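You operate a simulated robot arm through the tools that you are given. There is no shell and no other tool. Be economical: measure what you need, move in short steps, check, and stop when the job is done.

Carry out the task below with a simulated robot arm. There is one attempt and no reset: what you move stays moved.

TASK
Wind the table clock and set it to 15 minutes past ten.
Fine: stop it with the red slider ahead of the setting; wind the grey wheel all the way; start it again last.

Only the result counts: the job must be done as asked and must still hold three seconds after the hand-in. Knocking over, shifting, dropping, spilling or breaking anything else fails it.

THE ROBOT
A 6-joint arm with a two-finger parallel gripper, fixed in place. Base frame: the origin is at the foot of the arm, x ahead of it, y to its left, z up; the work surface is at about z = 0. Readings come in mm, rad, newtons and seconds.
With the tool pointing down near the work surface it reaches from about 140 to 580 mm from the base axis. Its first joint turns from -1.152 to 1.152 rad. Payload 2.1 kg.
The tool frame sits at the grasp point between the pads (the TCP): z along the fingers, y along the line on which they close. The tips reach 30 mm beyond it. Largest opening 94 mm; finger width 28, thickness 10; the body of the gripper, 50 by 96 mm, starts 55 mm behind the TCP.
Orientation is that of the tool frame in the base frame, as a unit quaternion [x, y, z, w]. With the fingers straight down and closing along the base's y, the tool's x points along the base's -x, its y along +y and its z along -z.

THE INTERFACE
- The arm moves only by the tool play_rows. Its argument "increments" is a list of rows, each an object of numbers (a shift or turn left out is 0, a gripper value left out holds the last): "hand": the finger opening in mm, from 0 to 94; "dx", "dy", "dz": the shift along the tool's x, y, z in mm; "rx", "ry", "rz": the turn, a rotation vector about the tool's x, y, z in rad. In form: [{"hand": .., "dx": .., "dy": .., "dz": .., "rx": .., "ry": .., "rz": ..}, ...]. A call has 1 to 12 rows; each row is the pose to reach, as a shift and turn from the pose commanded when the call began, along the tool's axes at that moment. A row lasts 0.2 s, in which the tool goes at most 50 mm and 0.15 rad; a call with a longer step from one row to the next is refused whole, and so is a gripper value outside its range. Where a pose cannot be reached the arm comes as near as it can. A force on the tool above 40 N (or 10 N above the force at the start of the call, whichever is more), or a blocked arm, ends the call early, and 0.2 s more pass. The fingers move at their own pace (about 72 mm/s each) and stop on an object; they squeeze with about 31 N. The grip force told is the motor's: it shows also when the fingers shut on nothing. Time passes only in rows, and 0.2 s behind the last, so rows that repeat a pose let the fingers close. The reply holds the time, the measured pose of the TCP, the force on the tool along the base axes, the opening and the grip force, in the units named above and with some noise, with the torque about the TCP (base axes, N m) and any sound that the robot's microphone picked up.
- Cameras (640 x 400 px; columns grow to the right, rows downward): "scene" is fixed at [48.8, -364.5, 499.1]; the picture's right is [0.85, -0.52, 0.00], its down [-0.23, -0.38, -0.90] and it looks along [0.47, 0.77, -0.44] (base axes); focal length 294 px, centre (320, 200). "wrist" rides on the gripper at [76, 14, -103] in the tool frame; the picture's right is [-0.18, 0.98, 0.00], its down [-0.75, -0.14, -0.64] and it looks along [-0.63, -0.12, 0.77] (tool axes); focal length 243 px, centre (320, 200). There is no depth. A picture from a camera that has moved, and an enlarged one, comes with that camera's place and axes in the base frame and with its lens.
- grab_frame(camera): a new picture of that camera. The clock stands still meanwhile.
- inspect(camera, box): a new picture of the part [left, top, right, bottom] of that camera's present view, enlarged. The clock stands still meanwhile.
- job_done(): hands the job in; it is judged then, once.

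Go step by step. Nothing tells you positions but the pictures and the camera data: compare them with the known pose of the tool, close in by small moves and look again before you grip or let go. The budget is 120 turns and 68 pictures, counting those below and the enlarged ones. Unless the task says otherwise, let go and move clear before handing in, and close with one line.

The tools are called after ">>>" as a command line: name --argument value ..., lists and objects as JSON in quotes. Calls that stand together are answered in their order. play_rows: Moves the arm, as the interface text tells. Its arguments: {"type":"object","properties":{"increments":{"type":"array"}},"required":["increments"]} The other tools are called the same way: grab_frame (camera) takes a picture; inspect (camera, box) takes an enlarged picture of a part of a camera's view; job_done () hands the job in.

At the start:

```text
clock: 0.0
eef_pos: [325.8, -20.8, 384.0]
orientation: [0.0, 1.0, 0.001, 0.001]
force: [0.0, 0.4, 0.2]
moment: [0.04, 0.01, -0.02]
opening: 93.7
grip_force: 0.1
```

scene: 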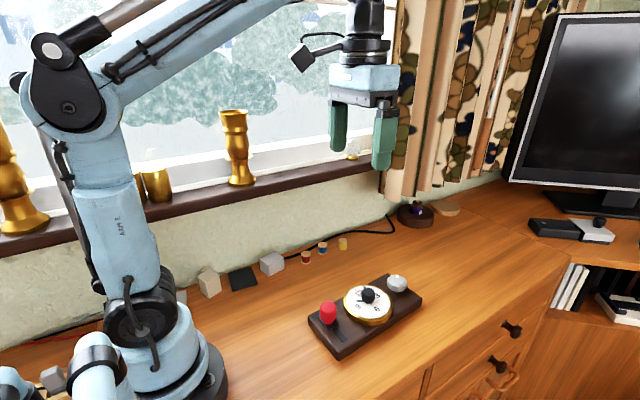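
wrist: 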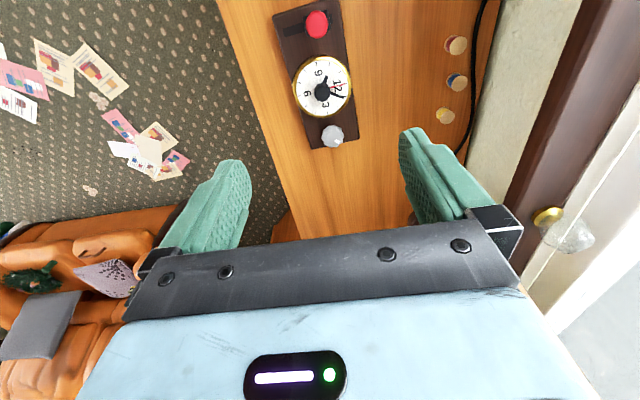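

I see the clock on a dark base, with the red slider at one end, the dial with a black knob in the middle, and the grey wheel at the other end. I'll look closer from both cameras.

>>> inspect --camera "scene" --box '[290, 250, 440, 370]'

>>> inspect --camera "wrist" --box '[250, 0, 390, 160]'

```text
3.33 times, centred on (365, 310) of scene
camera zoom: at [48.8, -364.5, 499.1], right [0.85, -0.52, 0.0], down [-0.23, -0.38, -0.9], along [0.47, 0.77, -0.44], focal length 978 px, centre (170, -167)
```

zoom: 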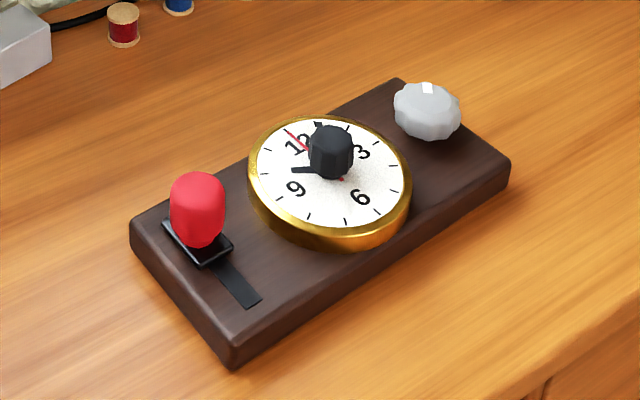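

```text
2.50 times, centred on (320, 80) of wrist
camera zoom: at [248.4, -7.7, 486.0], right [0.18, 0.98, 0.0], down [0.75, -0.14, 0.64], along [0.63, -0.12, -0.77], focal length 606 px, centre (320, 500)
```

zoom: 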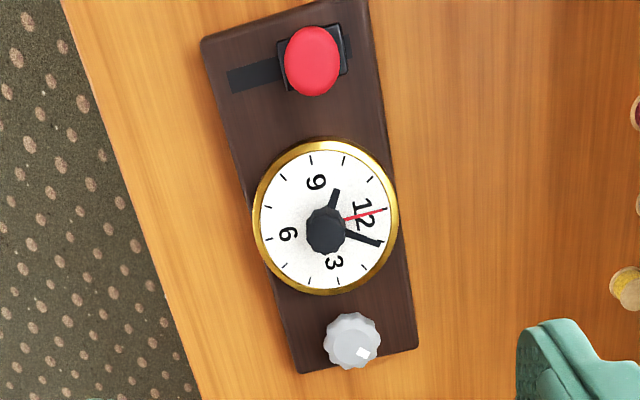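

The stop slider's red knob is near (277, -20), z about 57. The dial knob is near (370, -28) and the grey wheel near (453, -22), and the plate is yawed about +0.09 rad. Next I move above the red knob and look.

>>> play_rows --increments '[{"hand": 94, "dx": 12, "dz": 45, "rz": -0.03}, {"dx": 24, "dz": 88, "rz": -0.06}, {"dx": 36, "dz": 130, "rz": -0.088}, {"dx": 45, "dy": 1, "dz": 172, "rz": -0.088}, {"dx": 49, "dy": 1.3, "dz": 204, "rz": -0.088}, {"dx": 49, "dy": 1.3, "dz": 204, "rz": -0.088}]'

>>> grab_frame --camera "wrist"

>>> inspect --camera "scene" --box '[260, 210, 440, 370]'

```text
clock: 1.4
eef_pos: [277.8, -17.7, 179.6]
orientation: [-0.045, 0.999, 0.0, 0.001]
force: [-0.7, 0.7, -0.1]
moment: [0.0, 0.03, -0.02]
opening: 94.3
grip_force: 0.0
```

```text
63 pictures are left
camera wrist: at [200.7, -10.4, 282.8], right [0.1, 1.0, 0.0], down [0.76, -0.07, 0.64], along [0.64, -0.06, -0.77], focal length 243 px, centre (320, 200)
```

wrist: 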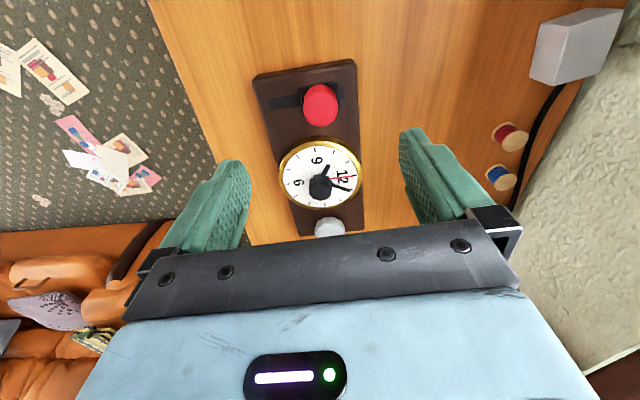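

```text
2.50 times, centred on (350, 290) of scene
camera zoom: at [48.8, -364.5, 499.1], right [0.85, -0.52, 0.0], down [-0.23, -0.38, -0.9], along [0.47, 0.77, -0.44], focal length 734 px, centre (245, -25)
```

zoom: 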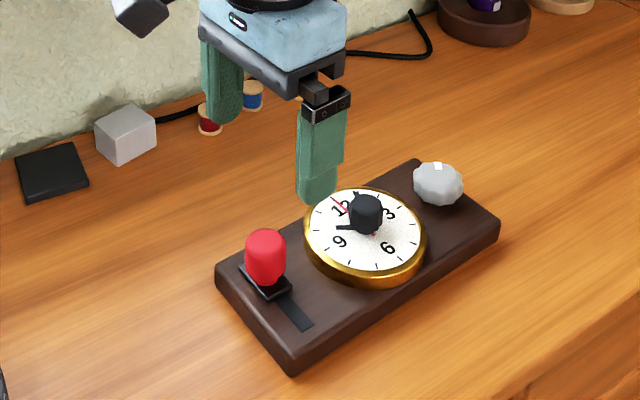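

Alignment over the red knob agrees in both views. I descend with the fingers open to straddle it.

>>> play_rows --increments '[{"hand": 94, "dx": 1, "dz": 40}, {"dx": 1, "dz": 75}, {"dx": 1, "dz": 96}, {"dx": 1, "dz": 105}, {"dx": 1, "dz": 105}]'

>>> inspect --camera "scene" --box '[260, 210, 440, 370]'

>>> grab_frame --camera "wrist"

```text
clock: 2.6
eef_pos: [276.7, -18.6, 72.7]
orientation: [-0.045, 0.999, 0.001, 0.001]
force: [0.1, 0.5, 0.3]
moment: [0.03, 0.01, -0.01]
opening: 93.9
grip_force: 0.0
```

```text
2.50 times, centred on (350, 290) of scene
camera zoom: at [48.8, -364.5, 499.1], right [0.85, -0.52, 0.0], down [-0.23, -0.38, -0.9], along [0.47, 0.77, -0.44], focal length 734 px, centre (245, -25)
```

zoom: 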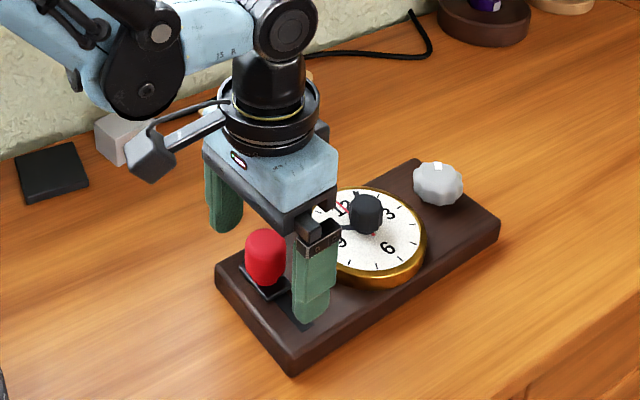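

```text
60 pictures are left
camera wrist: at [199.2, -13.4, 175.8], right [0.1, 1.0, 0.0], down [0.76, -0.07, 0.64], along [0.64, -0.06, -0.77], focal length 243 px, centre (320, 200)
```

wrist: 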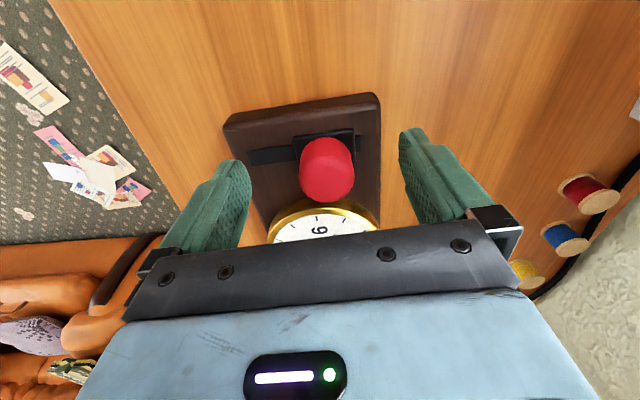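

The fingers straddle the red knob. I close on it.

>>> play_rows --increments '[{"hand": 20}, {"hand": 20}, {"hand": 20}, {"hand": 20}]'

```text
clock: 3.6
eef_pos: [277.4, -20.8, 74.0]
orientation: [-0.045, 0.999, 0.001, 0.0]
force: [-1.1, -0.5, -0.6]
moment: [-0.5, 0.03, 0.07]
opening: 31.2
grip_force: 30.5
```

The knob is gripped at 31 mm wide. I slide it along its slot toward tool -y in small steps.

>>> play_rows --increments '[{"dy": -4}, {"dy": -8}, {"dy": -12}, {"dy": -16}, {"dy": -20}, {"dy": -24}, {"dy": -24}]'

>>> grab_frame --camera "wrist"

```text
clock: 5.2
eef_pos: [277.6, -42.4, 74.0]
orientation: [-0.043, 0.999, 0.0, 0.001]
force: [-1.5, 1.6, -0.1]
moment: [-0.39, 0.18, 0.19]
opening: 31.5
grip_force: 31.4
```

```text
59 pictures are left
camera wrist: at [200.2, -36.1, 176.7], right [0.1, 1.0, 0.0], down [0.76, -0.07, 0.64], along [0.64, -0.06, -0.77], focal length 243 px, centre (320, 200)
```

wrist: 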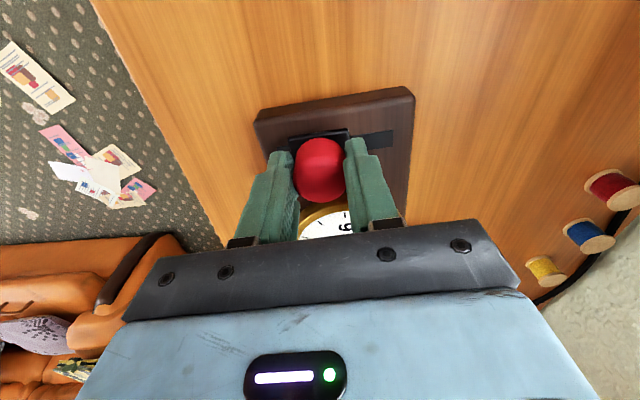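

The slider moved about 22 mm without resistance. I push on to find the end.

>>> play_rows --increments '[{"dy": -3}, {"dy": -6}, {"dy": -9}, {"dy": -12}]'

>>> grab_frame --camera "wrist"

```text
clock: 6.2
eef_pos: [277.7, -55.0, 74.2]
orientation: [-0.044, 0.999, 0.001, 0.001]
force: [-1.9, 2.0, -0.2]
moment: [-0.24, -0.39, 0.39]
opening: 31.6
grip_force: 31.3
```

```text
58 pictures are left
camera wrist: at [200.8, -48.5, 176.6], right [0.1, 1.0, 0.0], down [0.76, -0.07, 0.64], along [0.64, -0.06, -0.77], focal length 243 px, centre (320, 200)
```

wrist: 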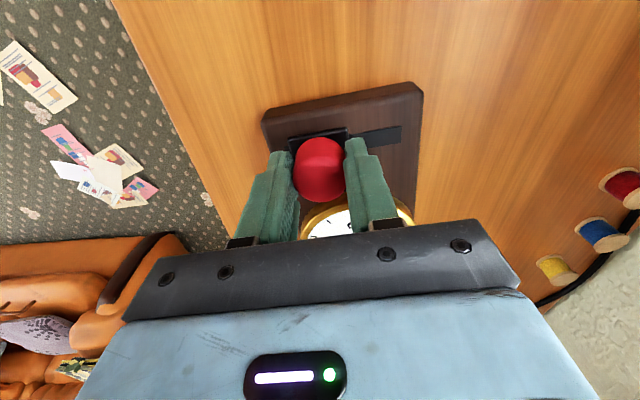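

The plate outline looks slightly tilted now, so I check whether the base itself moved before doing anything more.

>>> inspect --camera "scene" --box '[290, 250, 440, 370]'

```text
3.33 times, centred on (365, 310) of scene
camera zoom: at [48.8, -364.5, 499.0], right [0.85, -0.52, 0.0], down [-0.23, -0.38, -0.9], along [0.47, 0.77, -0.44], focal length 978 px, centre (170, -167)
```

zoom: 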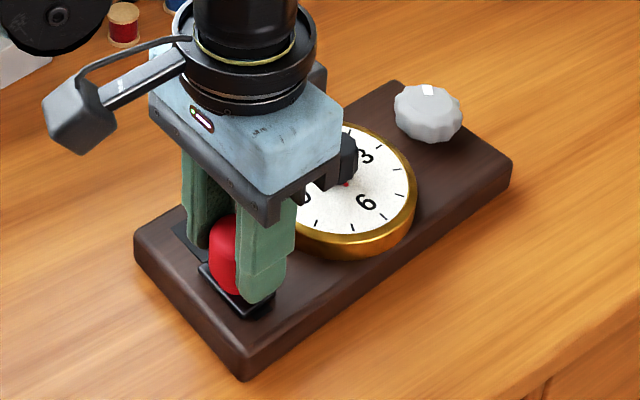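

The slider is at its end, and the last part of the push rotated the plate slightly by a few mm. I release, rise, and re-measure.

>>> play_rows --increments '[{"hand": 50}, {"hand": 60}, {"hand": 60, "dz": -20}, {"dz": -60}, {"dz": -105}, {"dz": -150}, {"dz": -180, "dx": -30}, {"dz": -180, "dx": -60}, {"dz": -180, "dx": -60}]'

>>> grab_frame --camera "wrist"

>>> inspect --camera "scene" --box '[290, 250, 440, 370]'

```text
clock: 8.2
eef_pos: [338.8, -48.6, 254.2]
orientation: [-0.045, 0.999, 0.001, 0.002]
force: [-0.4, 0.8, 0.1]
moment: [0.01, 0.02, 0.02]
opening: 60.0
grip_force: 0.1
```

```text
56 pictures are left
camera wrist: at [260.4, -42.5, 357.9], right [0.1, 1.0, 0.0], down [0.76, -0.07, 0.64], along [0.64, -0.06, -0.77], focal length 243 px, centre (320, 200)
```

wrist: 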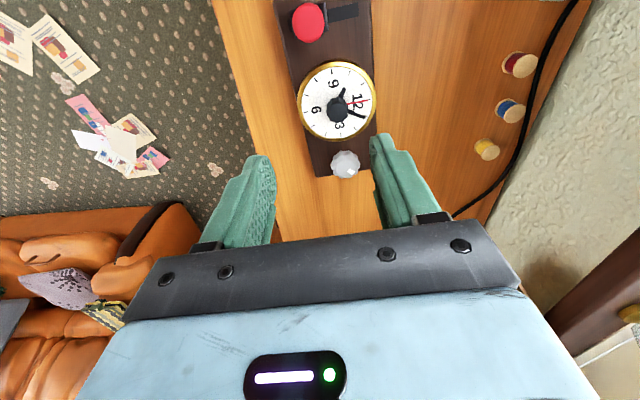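

```text
3.33 times, centred on (365, 310) of scene
camera zoom: at [48.8, -364.5, 499.1], right [0.85, -0.52, 0.0], down [-0.23, -0.38, -0.9], along [0.47, 0.77, -0.44], focal length 978 px, centre (170, -167)
```

zoom: 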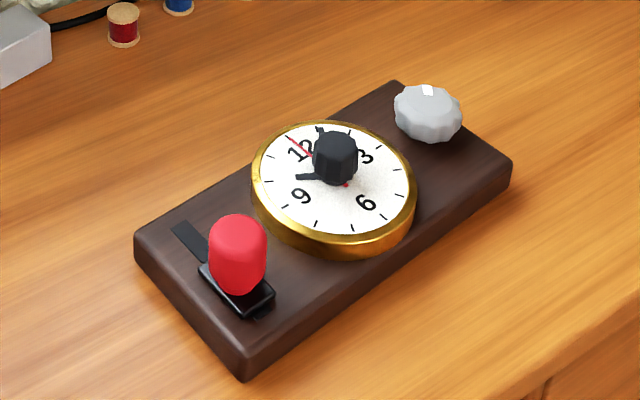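

The clock is stopped if the second hand holds still, which I'll verify in later frames. The grey wheel is near (452, -25), so I move above it.

>>> play_rows --increments '[{"hand": 94, "dx": -35, "dy": 4, "dz": 20}, {"dx": -70, "dy": 8, "dz": 50}, {"dx": -100, "dy": 11, "dz": 80}, {"dx": -115, "dy": 13.3, "dz": 110}, {"dx": -115, "dy": 13.3, "dz": 124}, {"dx": -115, "dy": 13.3, "dz": 124}]'

>>> grab_frame --camera "wrist"

>>> inspect --camera "scene" --box '[290, 250, 440, 370]'

```text
clock: 9.6
eef_pos: [452.8, -24.5, 133.4]
orientation: [-0.044, 0.999, 0.001, 0.0]
force: [0.8, -0.7, -0.4]
moment: [0.02, -0.02, 0.02]
opening: 93.7
grip_force: 0.0
```

```text
54 pictures are left
camera wrist: at [376.2, -17.2, 235.1], right [0.1, 1.0, 0.0], down [0.76, -0.07, 0.64], along [0.64, -0.06, -0.77], focal length 243 px, centre (320, 200)
```

wrist: 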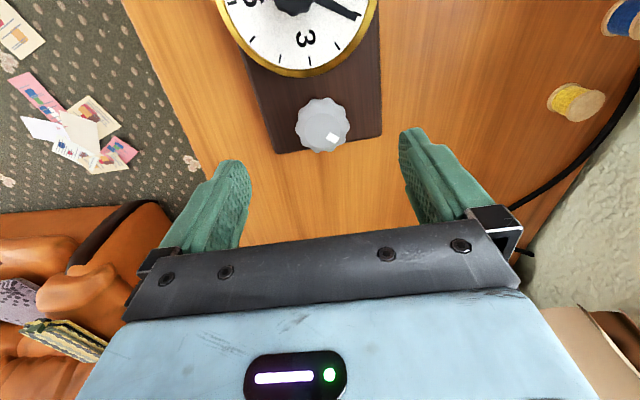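

```text
3.33 times, centred on (365, 310) of scene
camera zoom: at [48.8, -364.5, 499.1], right [0.85, -0.52, 0.0], down [-0.23, -0.38, -0.9], along [0.47, 0.77, -0.44], focal length 978 px, centre (170, -167)
```

zoom: 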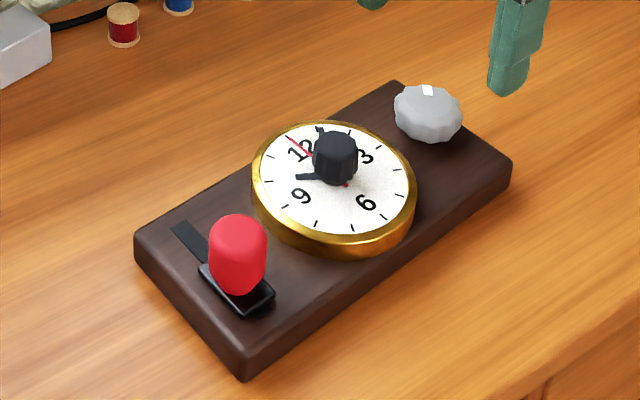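

The second hand has not moved between frames, so the clock is stopped. The wheel is about 44 mm across at roughly (453, -23). I turn the gripper counter-clockwise first, then descend around the wheel.

>>> play_rows --increments '[{"rz": -0.14}, {"rz": -0.28}, {"rz": -0.42}, {"rz": -0.56, "dy": 1.2}, {"rz": -0.65, "dy": 1.2}, {"rz": -0.65, "dz": 20, "dy": 1.2}, {"rz": -0.65, "dz": 40, "dy": 1.2, "hand": 70}, {"rz": -0.65, "dz": 56, "dy": 1.2}, {"rz": -0.65, "dz": 67, "dy": 1.2}, {"rz": -0.65, "dz": 67, "dy": 1.2}]'

>>> inspect --camera "scene" --box '[290, 230, 440, 350]'

>>> grab_frame --camera "wrist"

```text
clock: 11.8
eef_pos: [452.6, -25.4, 62.6]
orientation: [-0.361, 0.933, 0.0, 0.001]
force: [-0.7, 0.7, -0.1]
moment: [0.02, 0.0, -0.01]
opening: 70.1
grip_force: 0.0
```

```text
3.33 times, centred on (365, 290) of scene
camera zoom: at [48.8, -364.5, 499.1], right [0.85, -0.52, 0.0], down [-0.23, -0.38, -0.9], along [0.47, 0.77, -0.44], focal length 978 px, centre (170, -100)
```

zoom: 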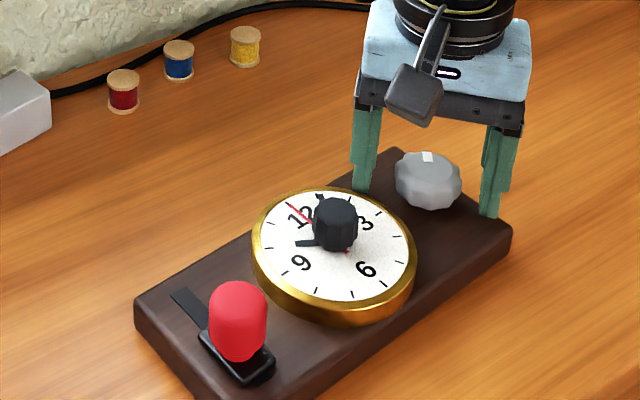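

```text
51 pictures are left
camera wrist: at [385.9, -67.2, 165.9], right [-0.53, 0.85, 0.0], down [0.65, 0.4, 0.64], along [0.55, 0.34, -0.77], focal length 243 px, centre (320, 200)
```

wrist: 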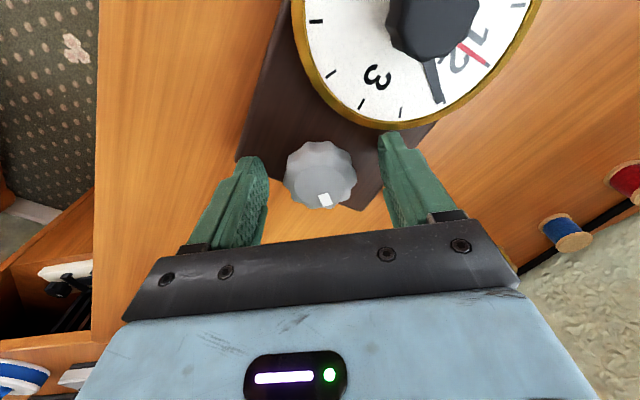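

The wheel sits centred between the fingers. I grip it and turn clockwise a modest amount as a test.

>>> play_rows --increments '[{"hand": 30}, {"hand": 30}, {"hand": 30}, {"hand": 30, "rz": 0.08}, {"rz": 0.16}, {"rz": 0.24}, {"rz": 0.32}, {"rz": 0.4}, {"rz": 0.4}]'

>>> inspect --camera "scene" --box '[290, 230, 440, 350]'

>>> grab_frame --camera "wrist"

```text
clock: 13.8
eef_pos: [449.6, -25.7, 63.2]
orientation: [-0.168, 0.986, 0.001, 0.001]
force: [-0.9, 2.8, -0.7]
moment: [0.33, -0.34, 0.05]
opening: 42.1
grip_force: 31.2
```

```text
3.33 times, centred on (365, 290) of scene
camera zoom: at [48.8, -364.5, 499.0], right [0.85, -0.52, 0.0], down [-0.23, -0.38, -0.9], along [0.47, 0.77, -0.44], focal length 978 px, centre (170, -100)
```

zoom: 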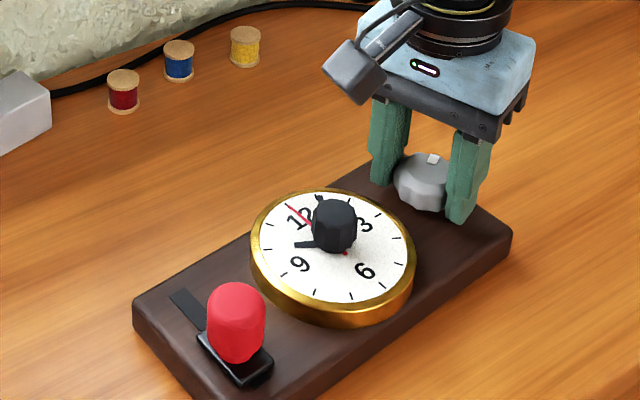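

```text
49 pictures are left
camera wrist: at [373.5, -38.1, 166.2], right [-0.15, 0.99, 0.0], down [0.76, 0.12, 0.64], along [0.64, 0.1, -0.77], focal length 243 px, centre (320, 200)
```

wrist: 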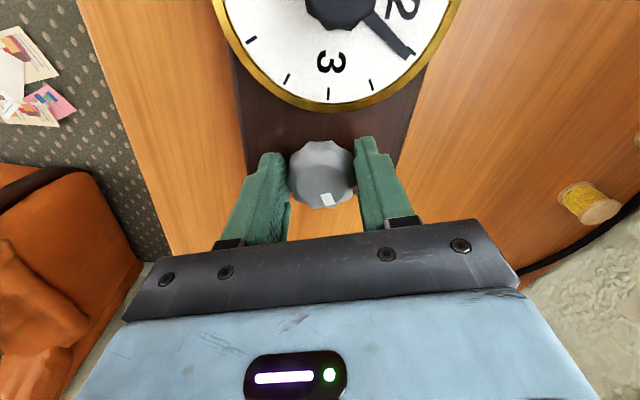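

The wheel turns clockwise with low torque and the plate holds. I continue this stroke.

>>> play_rows --increments '[{"rz": 0.12}, {"rz": 0.24}, {"rz": 0.36}, {"rz": 0.48}, {"rz": 0.6}, {"rz": 0.72}, {"rz": 0.84}, {"rz": 0.96}, {"rz": 1.05}, {"rz": 1.05}]'

>>> inspect --camera "scene" --box '[290, 230, 440, 350]'

```text
clock: 16.0
eef_pos: [451.0, -25.4, 62.9]
orientation: [0.35, 0.937, 0.001, -0.001]
force: [2.0, 0.5, -0.1]
moment: [-0.05, -0.35, 0.02]
opening: 41.8
grip_force: 30.8
```

```text
3.33 times, centred on (365, 290) of scene
camera zoom: at [48.8, -364.5, 499.0], right [0.85, -0.52, 0.0], down [-0.23, -0.38, -0.9], along [0.47, 0.77, -0.44], focal length 978 px, centre (170, -100)
```

zoom: 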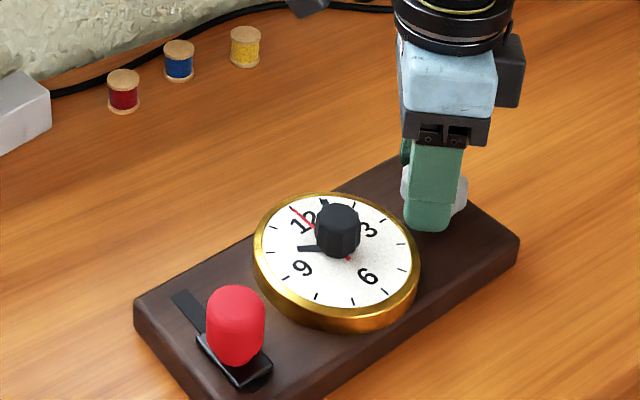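

I release, counter-rotate around the wheel, and look to confirm it keeps its position.

>>> play_rows --increments '[{"hand": 60}, {"hand": 60}, {"rz": -0.15}, {"rz": -0.3}, {"rz": -0.45}, {"rz": -0.6}, {"rz": -0.75}, {"rz": -0.9}, {"rz": -1.05}, {"rz": -1.2}, {"rz": -1.35}, {"rz": -1.5}]'

>>> grab_frame --camera "wrist"

```text
clock: 18.6
eef_pos: [450.3, -25.5, 63.7]
orientation: [-0.386, 0.923, 0.001, 0.001]
force: [-0.6, -0.6, 0.0]
moment: [0.0, 0.01, 0.0]
opening: 60.1
grip_force: 0.1
```

```text
47 pictures are left
camera wrist: at [387.1, -70.7, 166.6], right [-0.57, 0.82, 0.0], down [0.63, 0.44, 0.64], along [0.53, 0.37, -0.77], focal length 243 px, centre (320, 200)
```

wrist: 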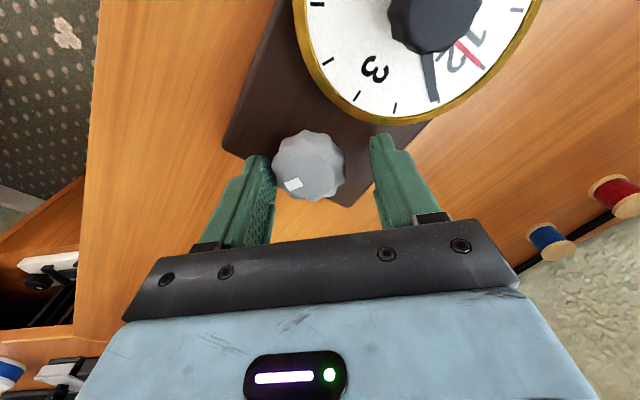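

The marker shows about 45° net instead of 83°, and the wheel is off-centre toward the left finger. Rubbing probably cost some of the turn, so I re-check the position in the scene view.

>>> inspect --camera "scene" --box '[360, 240, 435, 300]'

>>> inspect --camera "wrist" --box '[220, 100, 420, 225]'

```text
6.67 times, centred on (398, 270) of scene
camera zoom: at [48.8, -364.5, 499.1], right [0.85, -0.52, 0.0], down [-0.23, -0.38, -0.9], along [0.47, 0.77, -0.44], focal length 1957 px, centre (-197, -267)
```

zoom: 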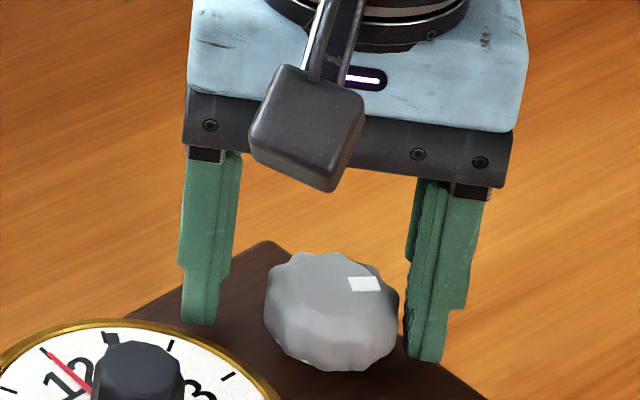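

```text
3.20 times, centred on (320, 162) of wrist
camera zoom: at [387.1, -70.7, 166.6], right [-0.57, 0.82, 0.0], down [0.63, 0.44, 0.64], along [0.53, 0.37, -0.77], focal length 776 px, centre (320, 320)
```

zoom: 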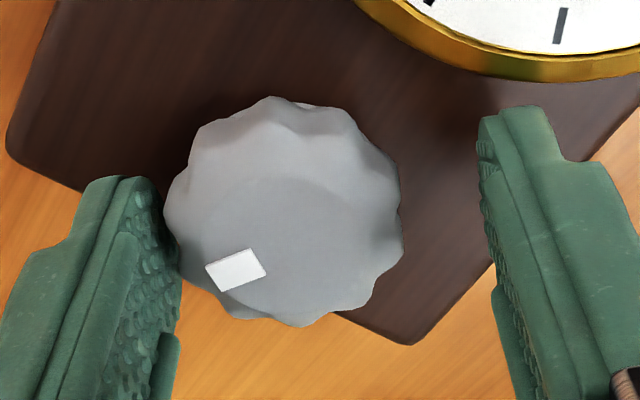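

The plate drifted about 8 mm at the wheel end while I was counter-rotating. I recentre on the wheel, now near (451, -33), regrip and turn again; later I will lift before counter-rotating.

>>> play_rows --increments '[{"hand": 66, "dx": 2.5, "dy": -3}, {"dx": 5, "dy": -6}, {"dx": 5, "dy": -6, "hand": 30}, {"dx": 5, "dy": -6}, {"dx": 5, "dy": -6}]'

>>> grab_frame --camera "wrist"

```text
clock: 19.8
eef_pos: [452.5, -33.2, 64.0]
orientation: [-0.385, 0.923, 0.001, 0.001]
force: [-0.4, 0.2, -1.0]
moment: [0.04, 0.06, -0.02]
opening: 42.2
grip_force: 31.1
```

```text
44 pictures are left
camera wrist: at [388.3, -78.1, 166.1], right [-0.57, 0.82, 0.0], down [0.63, 0.43, 0.64], along [0.53, 0.37, -0.77], focal length 243 px, centre (320, 200)
```

wrist: 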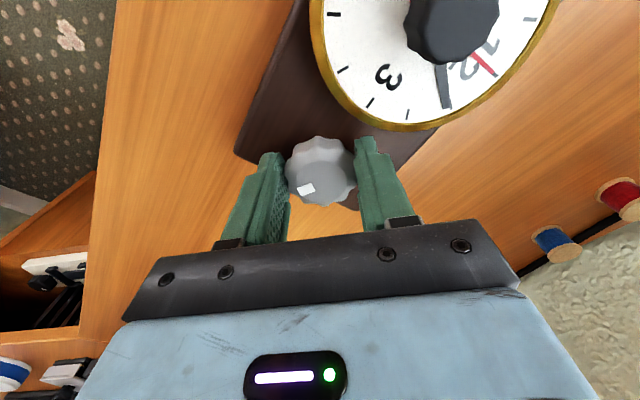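

Well centred now, with no residual force. I turn clockwise through the full stroke.

>>> play_rows --increments '[{"rz": 0.13}, {"rz": 0.26}, {"rz": 0.39}, {"rz": 0.52}, {"rz": 0.65}, {"rz": 0.78}, {"rz": 0.91}, {"rz": 1.04}, {"rz": 1.17}, {"rz": 1.3}, {"rz": 1.43}, {"rz": 1.43}]'

>>> grab_frame --camera "wrist"

>>> inspect --camera "scene" --box '[290, 230, 440, 350]'

```text
clock: 22.4
eef_pos: [451.7, -33.5, 63.9]
orientation: [0.316, 0.949, 0.001, 0.0]
force: [2.8, 0.2, -0.4]
moment: [-0.04, -0.15, 0.0]
opening: 42.4
grip_force: 31.4
```

```text
43 pictures are left
camera wrist: at [399.1, 23.1, 166.6], right [0.74, 0.68, 0.0], down [0.52, -0.57, 0.64], along [0.44, -0.47, -0.77], focal length 243 px, centre (320, 200)
```

wrist: 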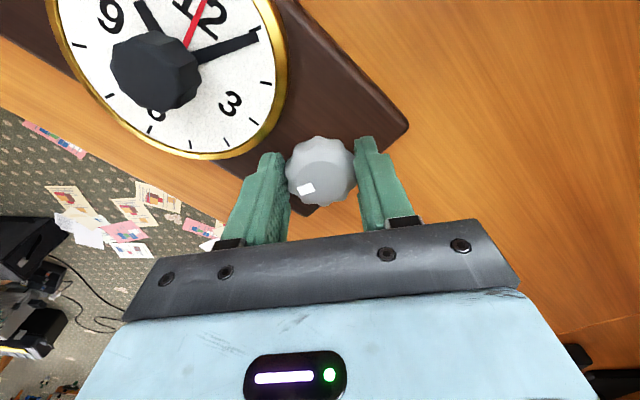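

```text
3.33 times, centred on (365, 290) of scene
camera zoom: at [48.8, -364.5, 499.0], right [0.85, -0.52, 0.0], down [-0.23, -0.38, -0.9], along [0.47, 0.77, -0.44], focal length 978 px, centre (170, -100)
```

zoom: 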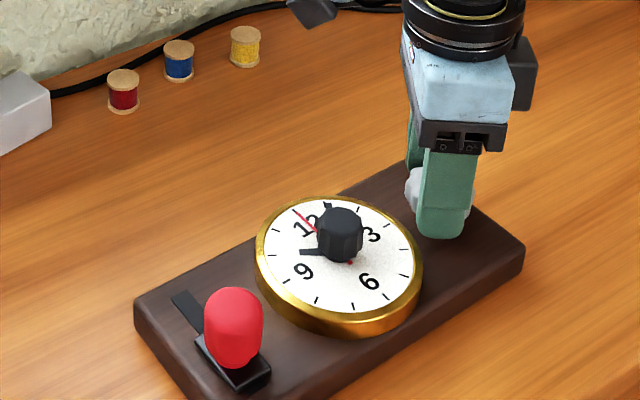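

The wheel follows the grip fully and the plate stays put. I release, lift clear, and counter-rotate.

>>> play_rows --increments '[{"hand": 66}, {"hand": 66}, {"dz": -36}, {"dz": -36, "rz": -0.15}, {"dz": -36, "rz": -0.3}, {"dz": -36, "rz": -0.45}, {"dz": -36, "rz": -0.6}, {"dz": -36, "rz": -0.75}, {"dz": -36, "rz": -0.9}, {"dz": -36, "rz": -1.05}, {"dz": -36, "rz": -1.2}, {"dz": -36, "rz": -1.35}]'

>>> grab_frame --camera "wrist"

```text
clock: 25.0
eef_pos: [452.0, -32.6, 100.6]
orientation: [-0.348, 0.937, 0.0, -0.001]
force: [0.1, 0.7, -0.5]
moment: [-0.03, 0.01, -0.01]
opening: 66.1
grip_force: 0.0
```

```text
41 pictures are left
camera wrist: at [384.6, -73.1, 202.5], right [-0.5, 0.86, 0.0], down [0.66, 0.38, 0.64], along [0.56, 0.32, -0.77], focal length 243 px, centre (320, 200)
```

wrist: 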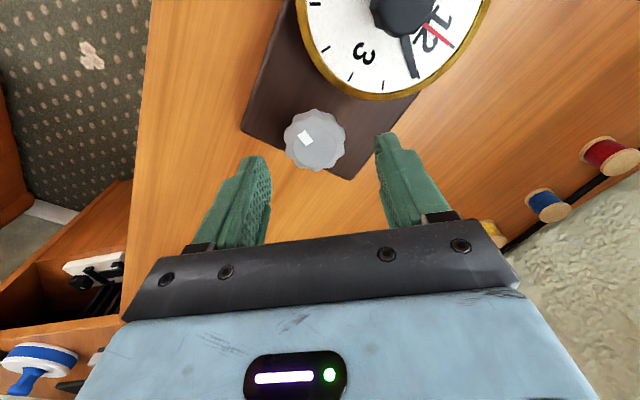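

The wheel kept its turn. I recentre slightly, lower, grip, and turn again.

>>> play_rows --increments '[{"dz": 0, "dx": 1.5, "dy": -3.3}, {"dz": 36, "dx": 1.5, "dy": -3.3}, {"hand": 30, "dz": 36, "dx": 1.5, "dy": -3.3}, {"dz": 36, "dx": 1.5, "dy": -3.3}, {"dz": 36, "dx": 1.5, "dy": -3.3, "rz": 0.15}, {"dz": 36, "dx": 1.5, "dy": -3.3, "rz": 0.3}, {"dz": 36, "dx": 1.5, "dy": -3.3, "rz": 0.45}, {"dz": 36, "dx": 1.5, "dy": -3.3, "rz": 0.6}, {"dz": 36, "dx": 1.5, "dy": -3.3, "rz": 0.75}, {"dz": 36, "dx": 1.5, "dy": -3.3, "rz": 0.9}, {"dz": 36, "dx": 1.5, "dy": -3.3, "rz": 1.05}, {"dz": 36, "dx": 1.5, "dy": -3.3, "rz": 1.2}]'

>>> grab_frame --camera "wrist"

```text
clock: 27.6
eef_pos: [452.9, -35.9, 64.6]
orientation: [0.245, 0.97, 0.001, 0.001]
force: [9.8, 9.3, 16.1]
moment: [0.14, -0.24, 0.03]
opening: 42.7
grip_force: 31.4
```

```text
40 pictures are left
camera wrist: at [393.4, 11.8, 167.2], right [0.63, 0.78, 0.0], down [0.59, -0.48, 0.64], along [0.5, -0.4, -0.77], focal length 243 px, centre (320, 200)
```

wrist: 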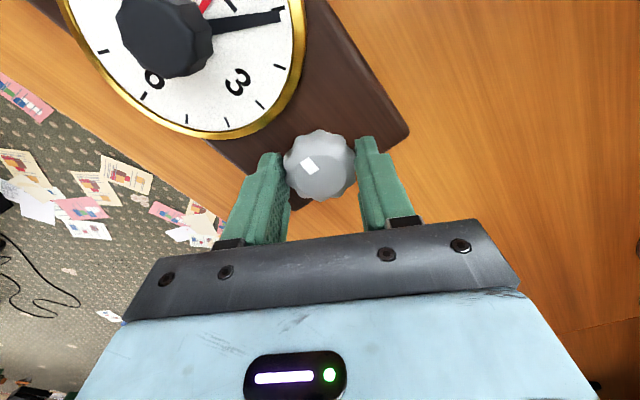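

The turn tracked, but there is some extra contact force at this point. I release, lift and counter-rotate, then look at both views.

>>> play_rows --increments '[{"hand": 66}, {"hand": 66}, {"dz": -20}, {"dz": -36, "rz": -0.15}, {"dz": -36, "rz": -0.3}, {"dz": -36, "rz": -0.45}, {"dz": -36, "rz": -0.6}, {"dz": -36, "rz": -0.75}, {"dz": -36, "rz": -0.9}, {"dz": -36, "rz": -1.05}, {"dz": -36, "rz": -1.2}, {"dz": -36, "rz": -1.2}]'

>>> grab_frame --camera "wrist"

>>> inspect --camera "scene" --box '[290, 230, 440, 350]'

```text
clock: 30.2
eef_pos: [452.2, -36.6, 100.1]
orientation: [-0.348, 0.937, 0.0, 0.0]
force: [-0.5, 0.3, 0.1]
moment: [-0.04, 0.0, -0.01]
opening: 66.1
grip_force: 0.0
```

```text
39 pictures are left
camera wrist: at [385.8, -75.7, 202.4], right [-0.5, 0.86, 0.0], down [0.66, 0.38, 0.64], along [0.56, 0.32, -0.77], focal length 243 px, centre (320, 200)
```

wrist: 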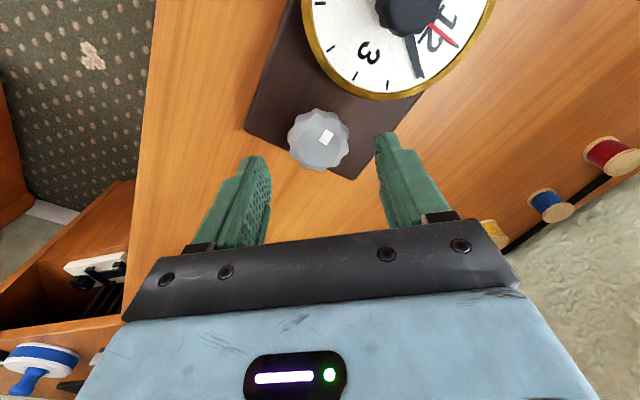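

```text
3.33 times, centred on (365, 290) of scene
camera zoom: at [48.8, -364.5, 499.1], right [0.85, -0.52, 0.0], down [-0.23, -0.38, -0.9], along [0.47, 0.77, -0.44], focal length 978 px, centre (170, -100)
```

zoom: 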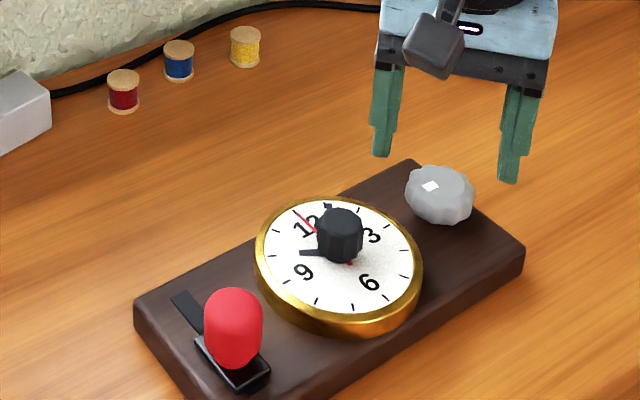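

The wheel has now turned roughly 200° in total. I do another stroke.

>>> play_rows --increments '[{"dz": 20, "dx": 0.5, "dy": -1.5}, {"dz": 34, "dx": 0.5, "dy": -1.5}, {"hand": 30, "dz": 34, "dx": 0.5, "dy": -1.5}, {"dz": 34, "dx": 0.5, "dy": -1.5}, {"dz": 34, "dx": 0.5, "dy": -1.5, "rz": 0.15}, {"dz": 34, "dx": 0.5, "dy": -1.5, "rz": 0.3}, {"dz": 34, "dx": 0.5, "dy": -1.5, "rz": 0.45}, {"dz": 34, "dx": 0.5, "dy": -1.5, "rz": 0.6}, {"dz": 34, "dx": 0.5, "dy": -1.5, "rz": 0.75}, {"dz": 34, "dx": 0.5, "dy": -1.5, "rz": 0.9}, {"dz": 34, "dx": 0.5, "dy": -1.5, "rz": 1.05}, {"dz": 34, "dx": 0.5, "dy": -1.5, "rz": 1.2}]'

>>> play_rows --increments '[{"rz": 0.13}, {"hand": 66, "rz": 0.13}, {"hand": 66, "rz": 0.13}, {"dz": -36, "rz": 0.0}, {"dz": -36, "rz": -0.15}, {"dz": -36, "rz": -0.3}, {"dz": -36, "rz": -0.45}, {"dz": -36, "rz": -0.6}, {"dz": -36, "rz": -0.75}, {"dz": -36, "rz": -0.9}, {"dz": -36, "rz": -1.05}, {"dz": -36, "rz": -1.2}]'

>>> grab_frame --camera "wrist"

```text
clock: 32.8
eef_pos: [453.7, -38.8, 65.4]
orientation: [0.243, 0.97, 0.001, 0.0]
force: [1.1, -1.2, 10.8]
moment: [-0.1, 0.03, 0.82]
opening: 42.3
grip_force: 31.0
```

```text
clock: 35.4
eef_pos: [453.6, -36.9, 101.2]
orientation: [-0.349, 0.937, 0.0, 0.001]
force: [1.0, -0.4, 0.0]
moment: [-0.04, -0.04, 0.0]
opening: 66.3
grip_force: 0.0
```

```text
37 pictures are left
camera wrist: at [386.6, -77.8, 204.4], right [-0.5, 0.86, 0.0], down [0.66, 0.38, 0.64], along [0.56, 0.32, -0.77], focal length 243 px, centre (320, 200)
```

wrist: 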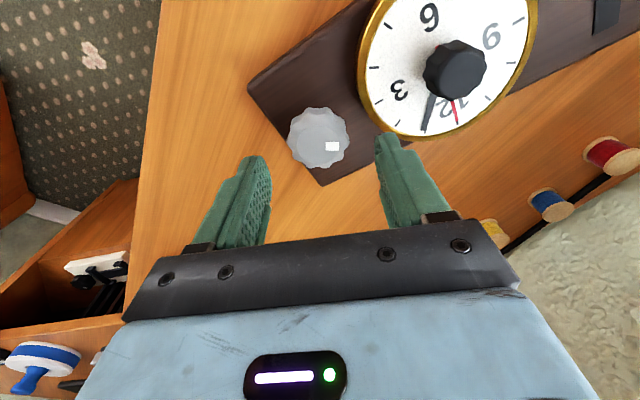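

The torque rose to 0.8 N m and the plate swung round with the wheel, so the winding stop was reached. I check the plate's new pose.

>>> grab_frame --camera "scene"

>>> inspect --camera "scene" --box '[290, 230, 440, 350]'

```text
36 pictures are left
```

scene: 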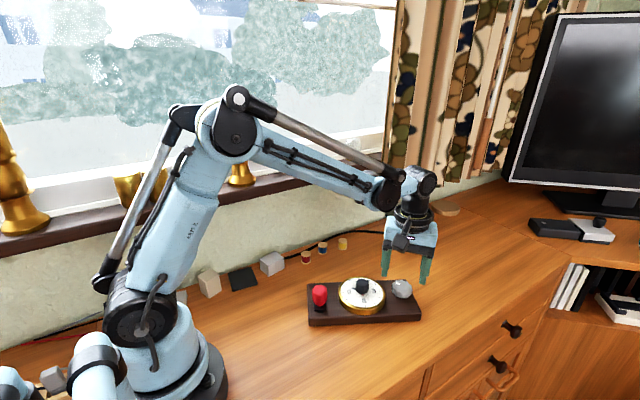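

```text
3.33 times, centred on (365, 290) of scene
camera zoom: at [48.8, -364.5, 499.1], right [0.85, -0.52, 0.0], down [-0.23, -0.38, -0.9], along [0.47, 0.77, -0.44], focal length 978 px, centre (170, -100)
```

zoom: 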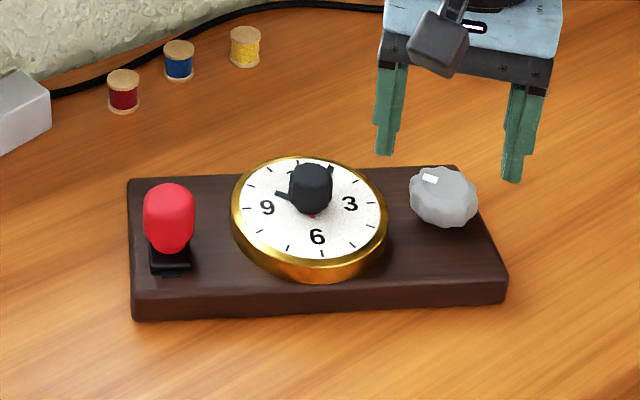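

The plate is now yawed about -33°, still safely on the desk with nothing touched. I rotate the gripper so its closing line is square to the new plate axis, then check the wheel's centring.

>>> play_rows --increments '[{"rz": 0.15}, {"rz": 0.3}, {"rz": 0.45}, {"rz": 0.6}, {"rz": 0.75}, {"rz": 0.9}, {"rz": 1.05, "dx": 1.7, "dy": -2.5}, {"rz": 1.05, "dx": 1.7, "dy": -2.5}]'

>>> grab_frame --camera "wrist"

```text
clock: 37.2
eef_pos: [455.1, -40.4, 100.6]
orientation: [0.171, 0.985, 0.001, 0.0]
force: [0.8, -0.7, 0.6]
moment: [-0.02, 0.0, 0.02]
opening: 66.0
grip_force: 0.0
```

```text
34 pictures are left
camera wrist: at [387.8, -2.9, 204.1], right [0.5, 0.86, 0.0], down [0.66, -0.39, 0.64], along [0.56, -0.32, -0.77], focal length 243 px, centre (320, 200)
```

wrist: 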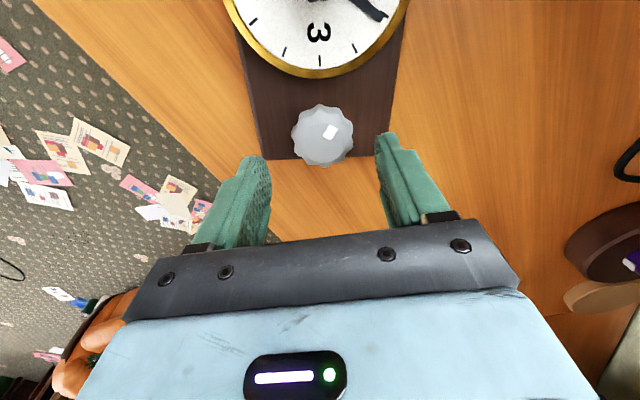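

Now square to the plate, I lower, grip, and try a short further clockwise turn to see whether the wheel still moves relative to the plate.

>>> play_rows --increments '[{"dz": 20}, {"dz": 35}, {"dz": 35, "hand": 30}, {"dz": 35}, {"dz": 35}, {"dz": 35, "rz": 0.1}, {"dz": 35, "rz": 0.2}, {"dz": 35, "rz": 0.3}, {"dz": 35, "rz": 0.3}]'

>>> grab_frame --camera "wrist"

>>> inspect --camera "scene" --box '[290, 230, 440, 350]'

```text
clock: 39.2
eef_pos: [455.0, -40.0, 66.1]
orientation: [0.316, 0.949, 0.001, 0.0]
force: [-1.0, -1.8, -0.2]
moment: [-0.48, 0.13, 0.51]
opening: 42.5
grip_force: 31.3
```

```text
33 pictures are left
camera wrist: at [401.9, 14.9, 168.9], right [0.74, 0.68, 0.0], down [0.52, -0.56, 0.64], along [0.44, -0.47, -0.77], focal length 243 px, centre (320, 200)
```

wrist: 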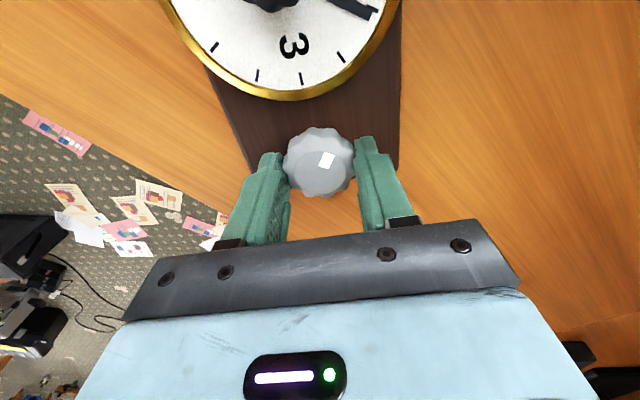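

```text
3.33 times, centred on (365, 290) of scene
camera zoom: at [48.8, -364.5, 499.0], right [0.85, -0.52, 0.0], down [-0.23, -0.38, -0.9], along [0.47, 0.77, -0.44], focal length 978 px, centre (170, -100)
```

zoom: 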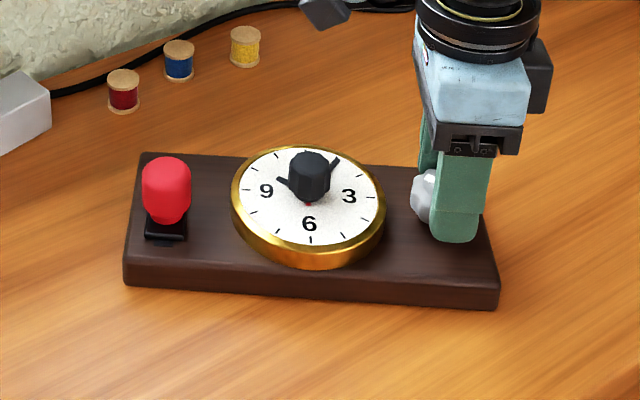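

The torque holds at 0.5 N m with the plate following, which looks like a hard stop. I push a touch more, then release, lift, and compare the marker to the plate.

>>> play_rows --increments '[{"rz": 0.08}, {"rz": 0.16}, {"rz": 0.16}]'

>>> play_rows --increments '[{"hand": 66}, {"hand": 66}, {"dz": -20}, {"dz": -35, "rz": -0.15}, {"dz": -35, "rz": -0.2}, {"dz": -35, "rz": -0.2}]'

>>> grab_frame --camera "wrist"

```text
clock: 40.0
eef_pos: [454.9, -40.1, 66.8]
orientation: [0.39, 0.921, 0.001, 0.0]
force: [-1.6, -1.9, -0.4]
moment: [-0.03, 0.11, 0.6]
opening: 42.3
grip_force: 30.7
```

```text
clock: 41.4
eef_pos: [453.4, -41.7, 101.1]
orientation: [0.296, 0.955, 0.001, 0.001]
force: [0.4, 0.6, 0.0]
moment: [-0.02, 0.0, 0.01]
opening: 65.9
grip_force: 0.0
```

```text
31 pictures are left
camera wrist: at [398.9, 13.4, 204.6], right [0.71, 0.71, 0.0], down [0.54, -0.54, 0.64], along [0.45, -0.45, -0.77], focal length 243 px, centre (320, 200)
```

wrist: 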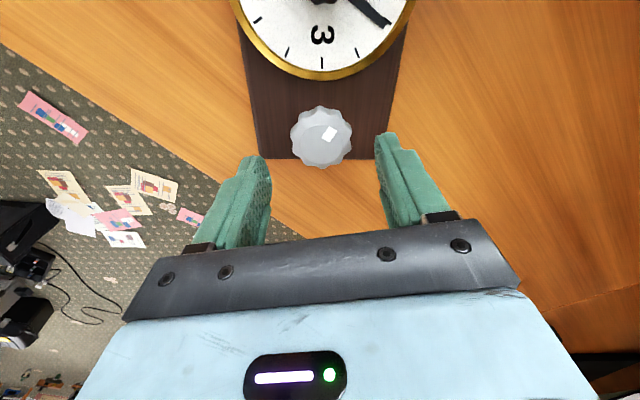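

The marker's position relative to the plate did not change although the plate turned another 15°, so the wheel is at its stop and fully wound. Next I move above the dial knob, now expected near (395, 18), and look.

>>> play_rows --increments '[{"dz": -40, "rz": -0.1}, {"dz": -70, "rz": -0.2, "dx": 20, "dy": 4}, {"dz": -70, "rz": -0.34, "dx": 45, "dy": 9}, {"dz": -70, "rz": -0.48, "dx": 70, "dy": 14}, {"dz": -70, "rz": -0.62, "dx": 81.8, "dy": 16.7}, {"dz": -70, "rz": -0.76, "dx": 81.8, "dy": 16.7}, {"dz": -70, "rz": -0.9, "dx": 81.8, "dy": 16.7}, {"dz": -70, "rz": -0.9, "dx": 81.8, "dy": 16.7}]'

>>> grab_frame --camera "wrist"

>>> inspect --camera "scene" --box '[290, 230, 440, 350]'

```text
clock: 43.2
eef_pos: [395.9, 18.8, 171.3]
orientation: [-0.15, 0.989, 0.0, 0.001]
force: [0.2, -0.2, 0.1]
moment: [-0.02, 0.0, -0.01]
opening: 66.0
grip_force: 0.0
```

```text
30 pictures are left
camera wrist: at [319.3, 8.7, 273.8], right [-0.12, 0.99, 0.0], down [0.76, 0.09, 0.64], along [0.64, 0.07, -0.77], focal length 243 px, centre (320, 200)
```

wrist: 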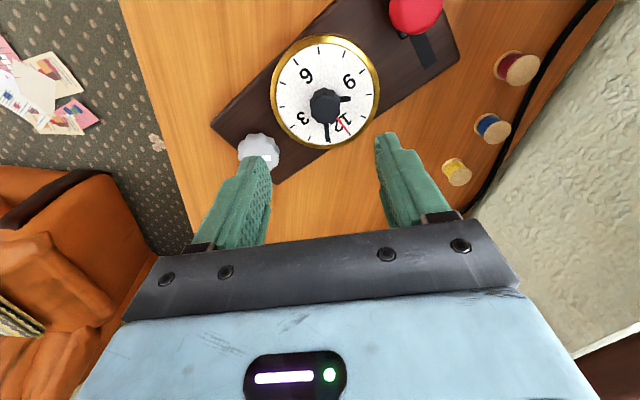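

```text
3.33 times, centred on (365, 290) of scene
camera zoom: at [48.8, -364.5, 499.1], right [0.85, -0.52, 0.0], down [-0.23, -0.38, -0.9], along [0.47, 0.77, -0.44], focal length 978 px, centre (170, -100)
```

zoom: 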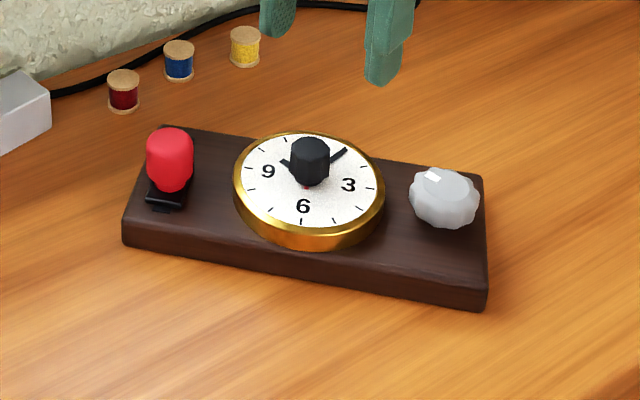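

Good view of the dial; I enlarge it to read the hands.

>>> inspect --camera "wrist" --box '[260, 30, 388, 155]'

```text
3.20 times, centred on (324, 92) of wrist
camera zoom: at [319.3, 8.7, 273.8], right [-0.12, 0.99, 0.0], down [0.76, 0.09, 0.64], along [0.64, 0.07, -0.77], focal length 776 px, centre (307, 544)
```

zoom: 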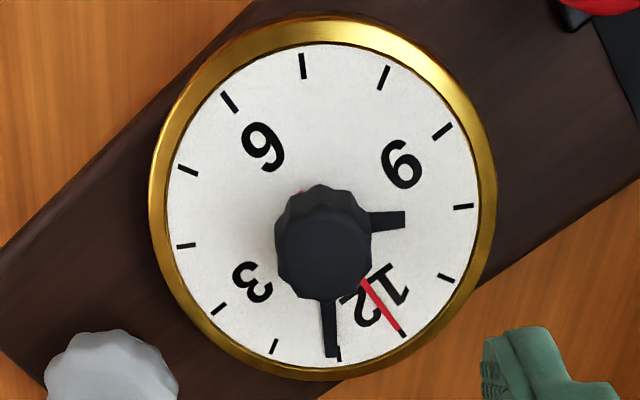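

The hands read about 10:05: the minute hand is just past the 1 tick and the hour hand just past 10. I need about +10 minutes clockwise. The knob is at (391, 20), z about 48–72, so I centre, lower and check.

>>> play_rows --increments '[{"dx": 4.3, "dy": 2.6, "dz": 20}, {"dx": 4.3, "dy": 2.6, "dz": 50}, {"dx": 4.3, "dy": 2.6, "dz": 75}, {"dx": 4.3, "dy": 2.6, "dz": 85}, {"dx": 4.3, "dy": 2.6, "dz": 85}]'

>>> inspect --camera "scene" --box '[310, 240, 410, 320]'

>>> grab_frame --camera "wrist"

```text
clock: 44.4
eef_pos: [391.1, 19.1, 86.6]
orientation: [-0.149, 0.989, 0.0, 0.001]
force: [0.4, -0.5, 0.4]
moment: [0.0, 0.02, -0.01]
opening: 66.1
grip_force: 0.1
```

```text
5.00 times, centred on (360, 280) of scene
camera zoom: at [48.8, -364.5, 499.1], right [0.85, -0.52, 0.0], down [-0.23, -0.38, -0.9], along [0.47, 0.77, -0.44], focal length 1468 px, centre (120, -200)
```

zoom: 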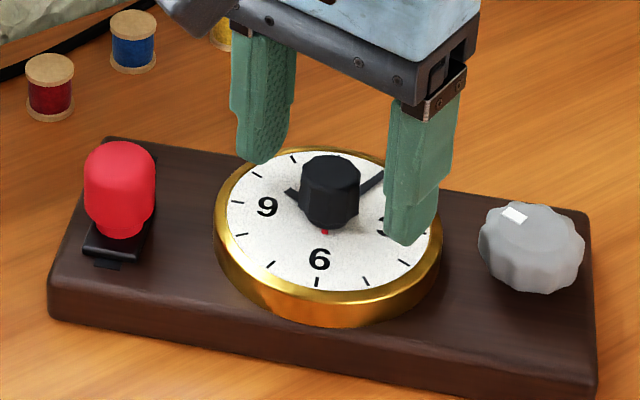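

```text
26 pictures are left
camera wrist: at [314.6, 10.0, 189.7], right [-0.11, 0.99, 0.0], down [0.76, 0.09, 0.64], along [0.64, 0.07, -0.77], focal length 243 px, centre (320, 200)
```

wrist: 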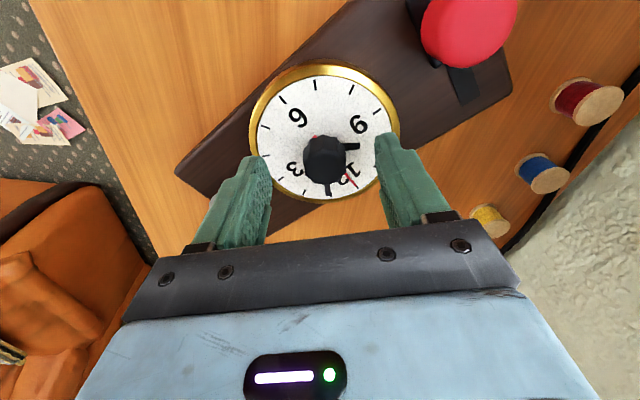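

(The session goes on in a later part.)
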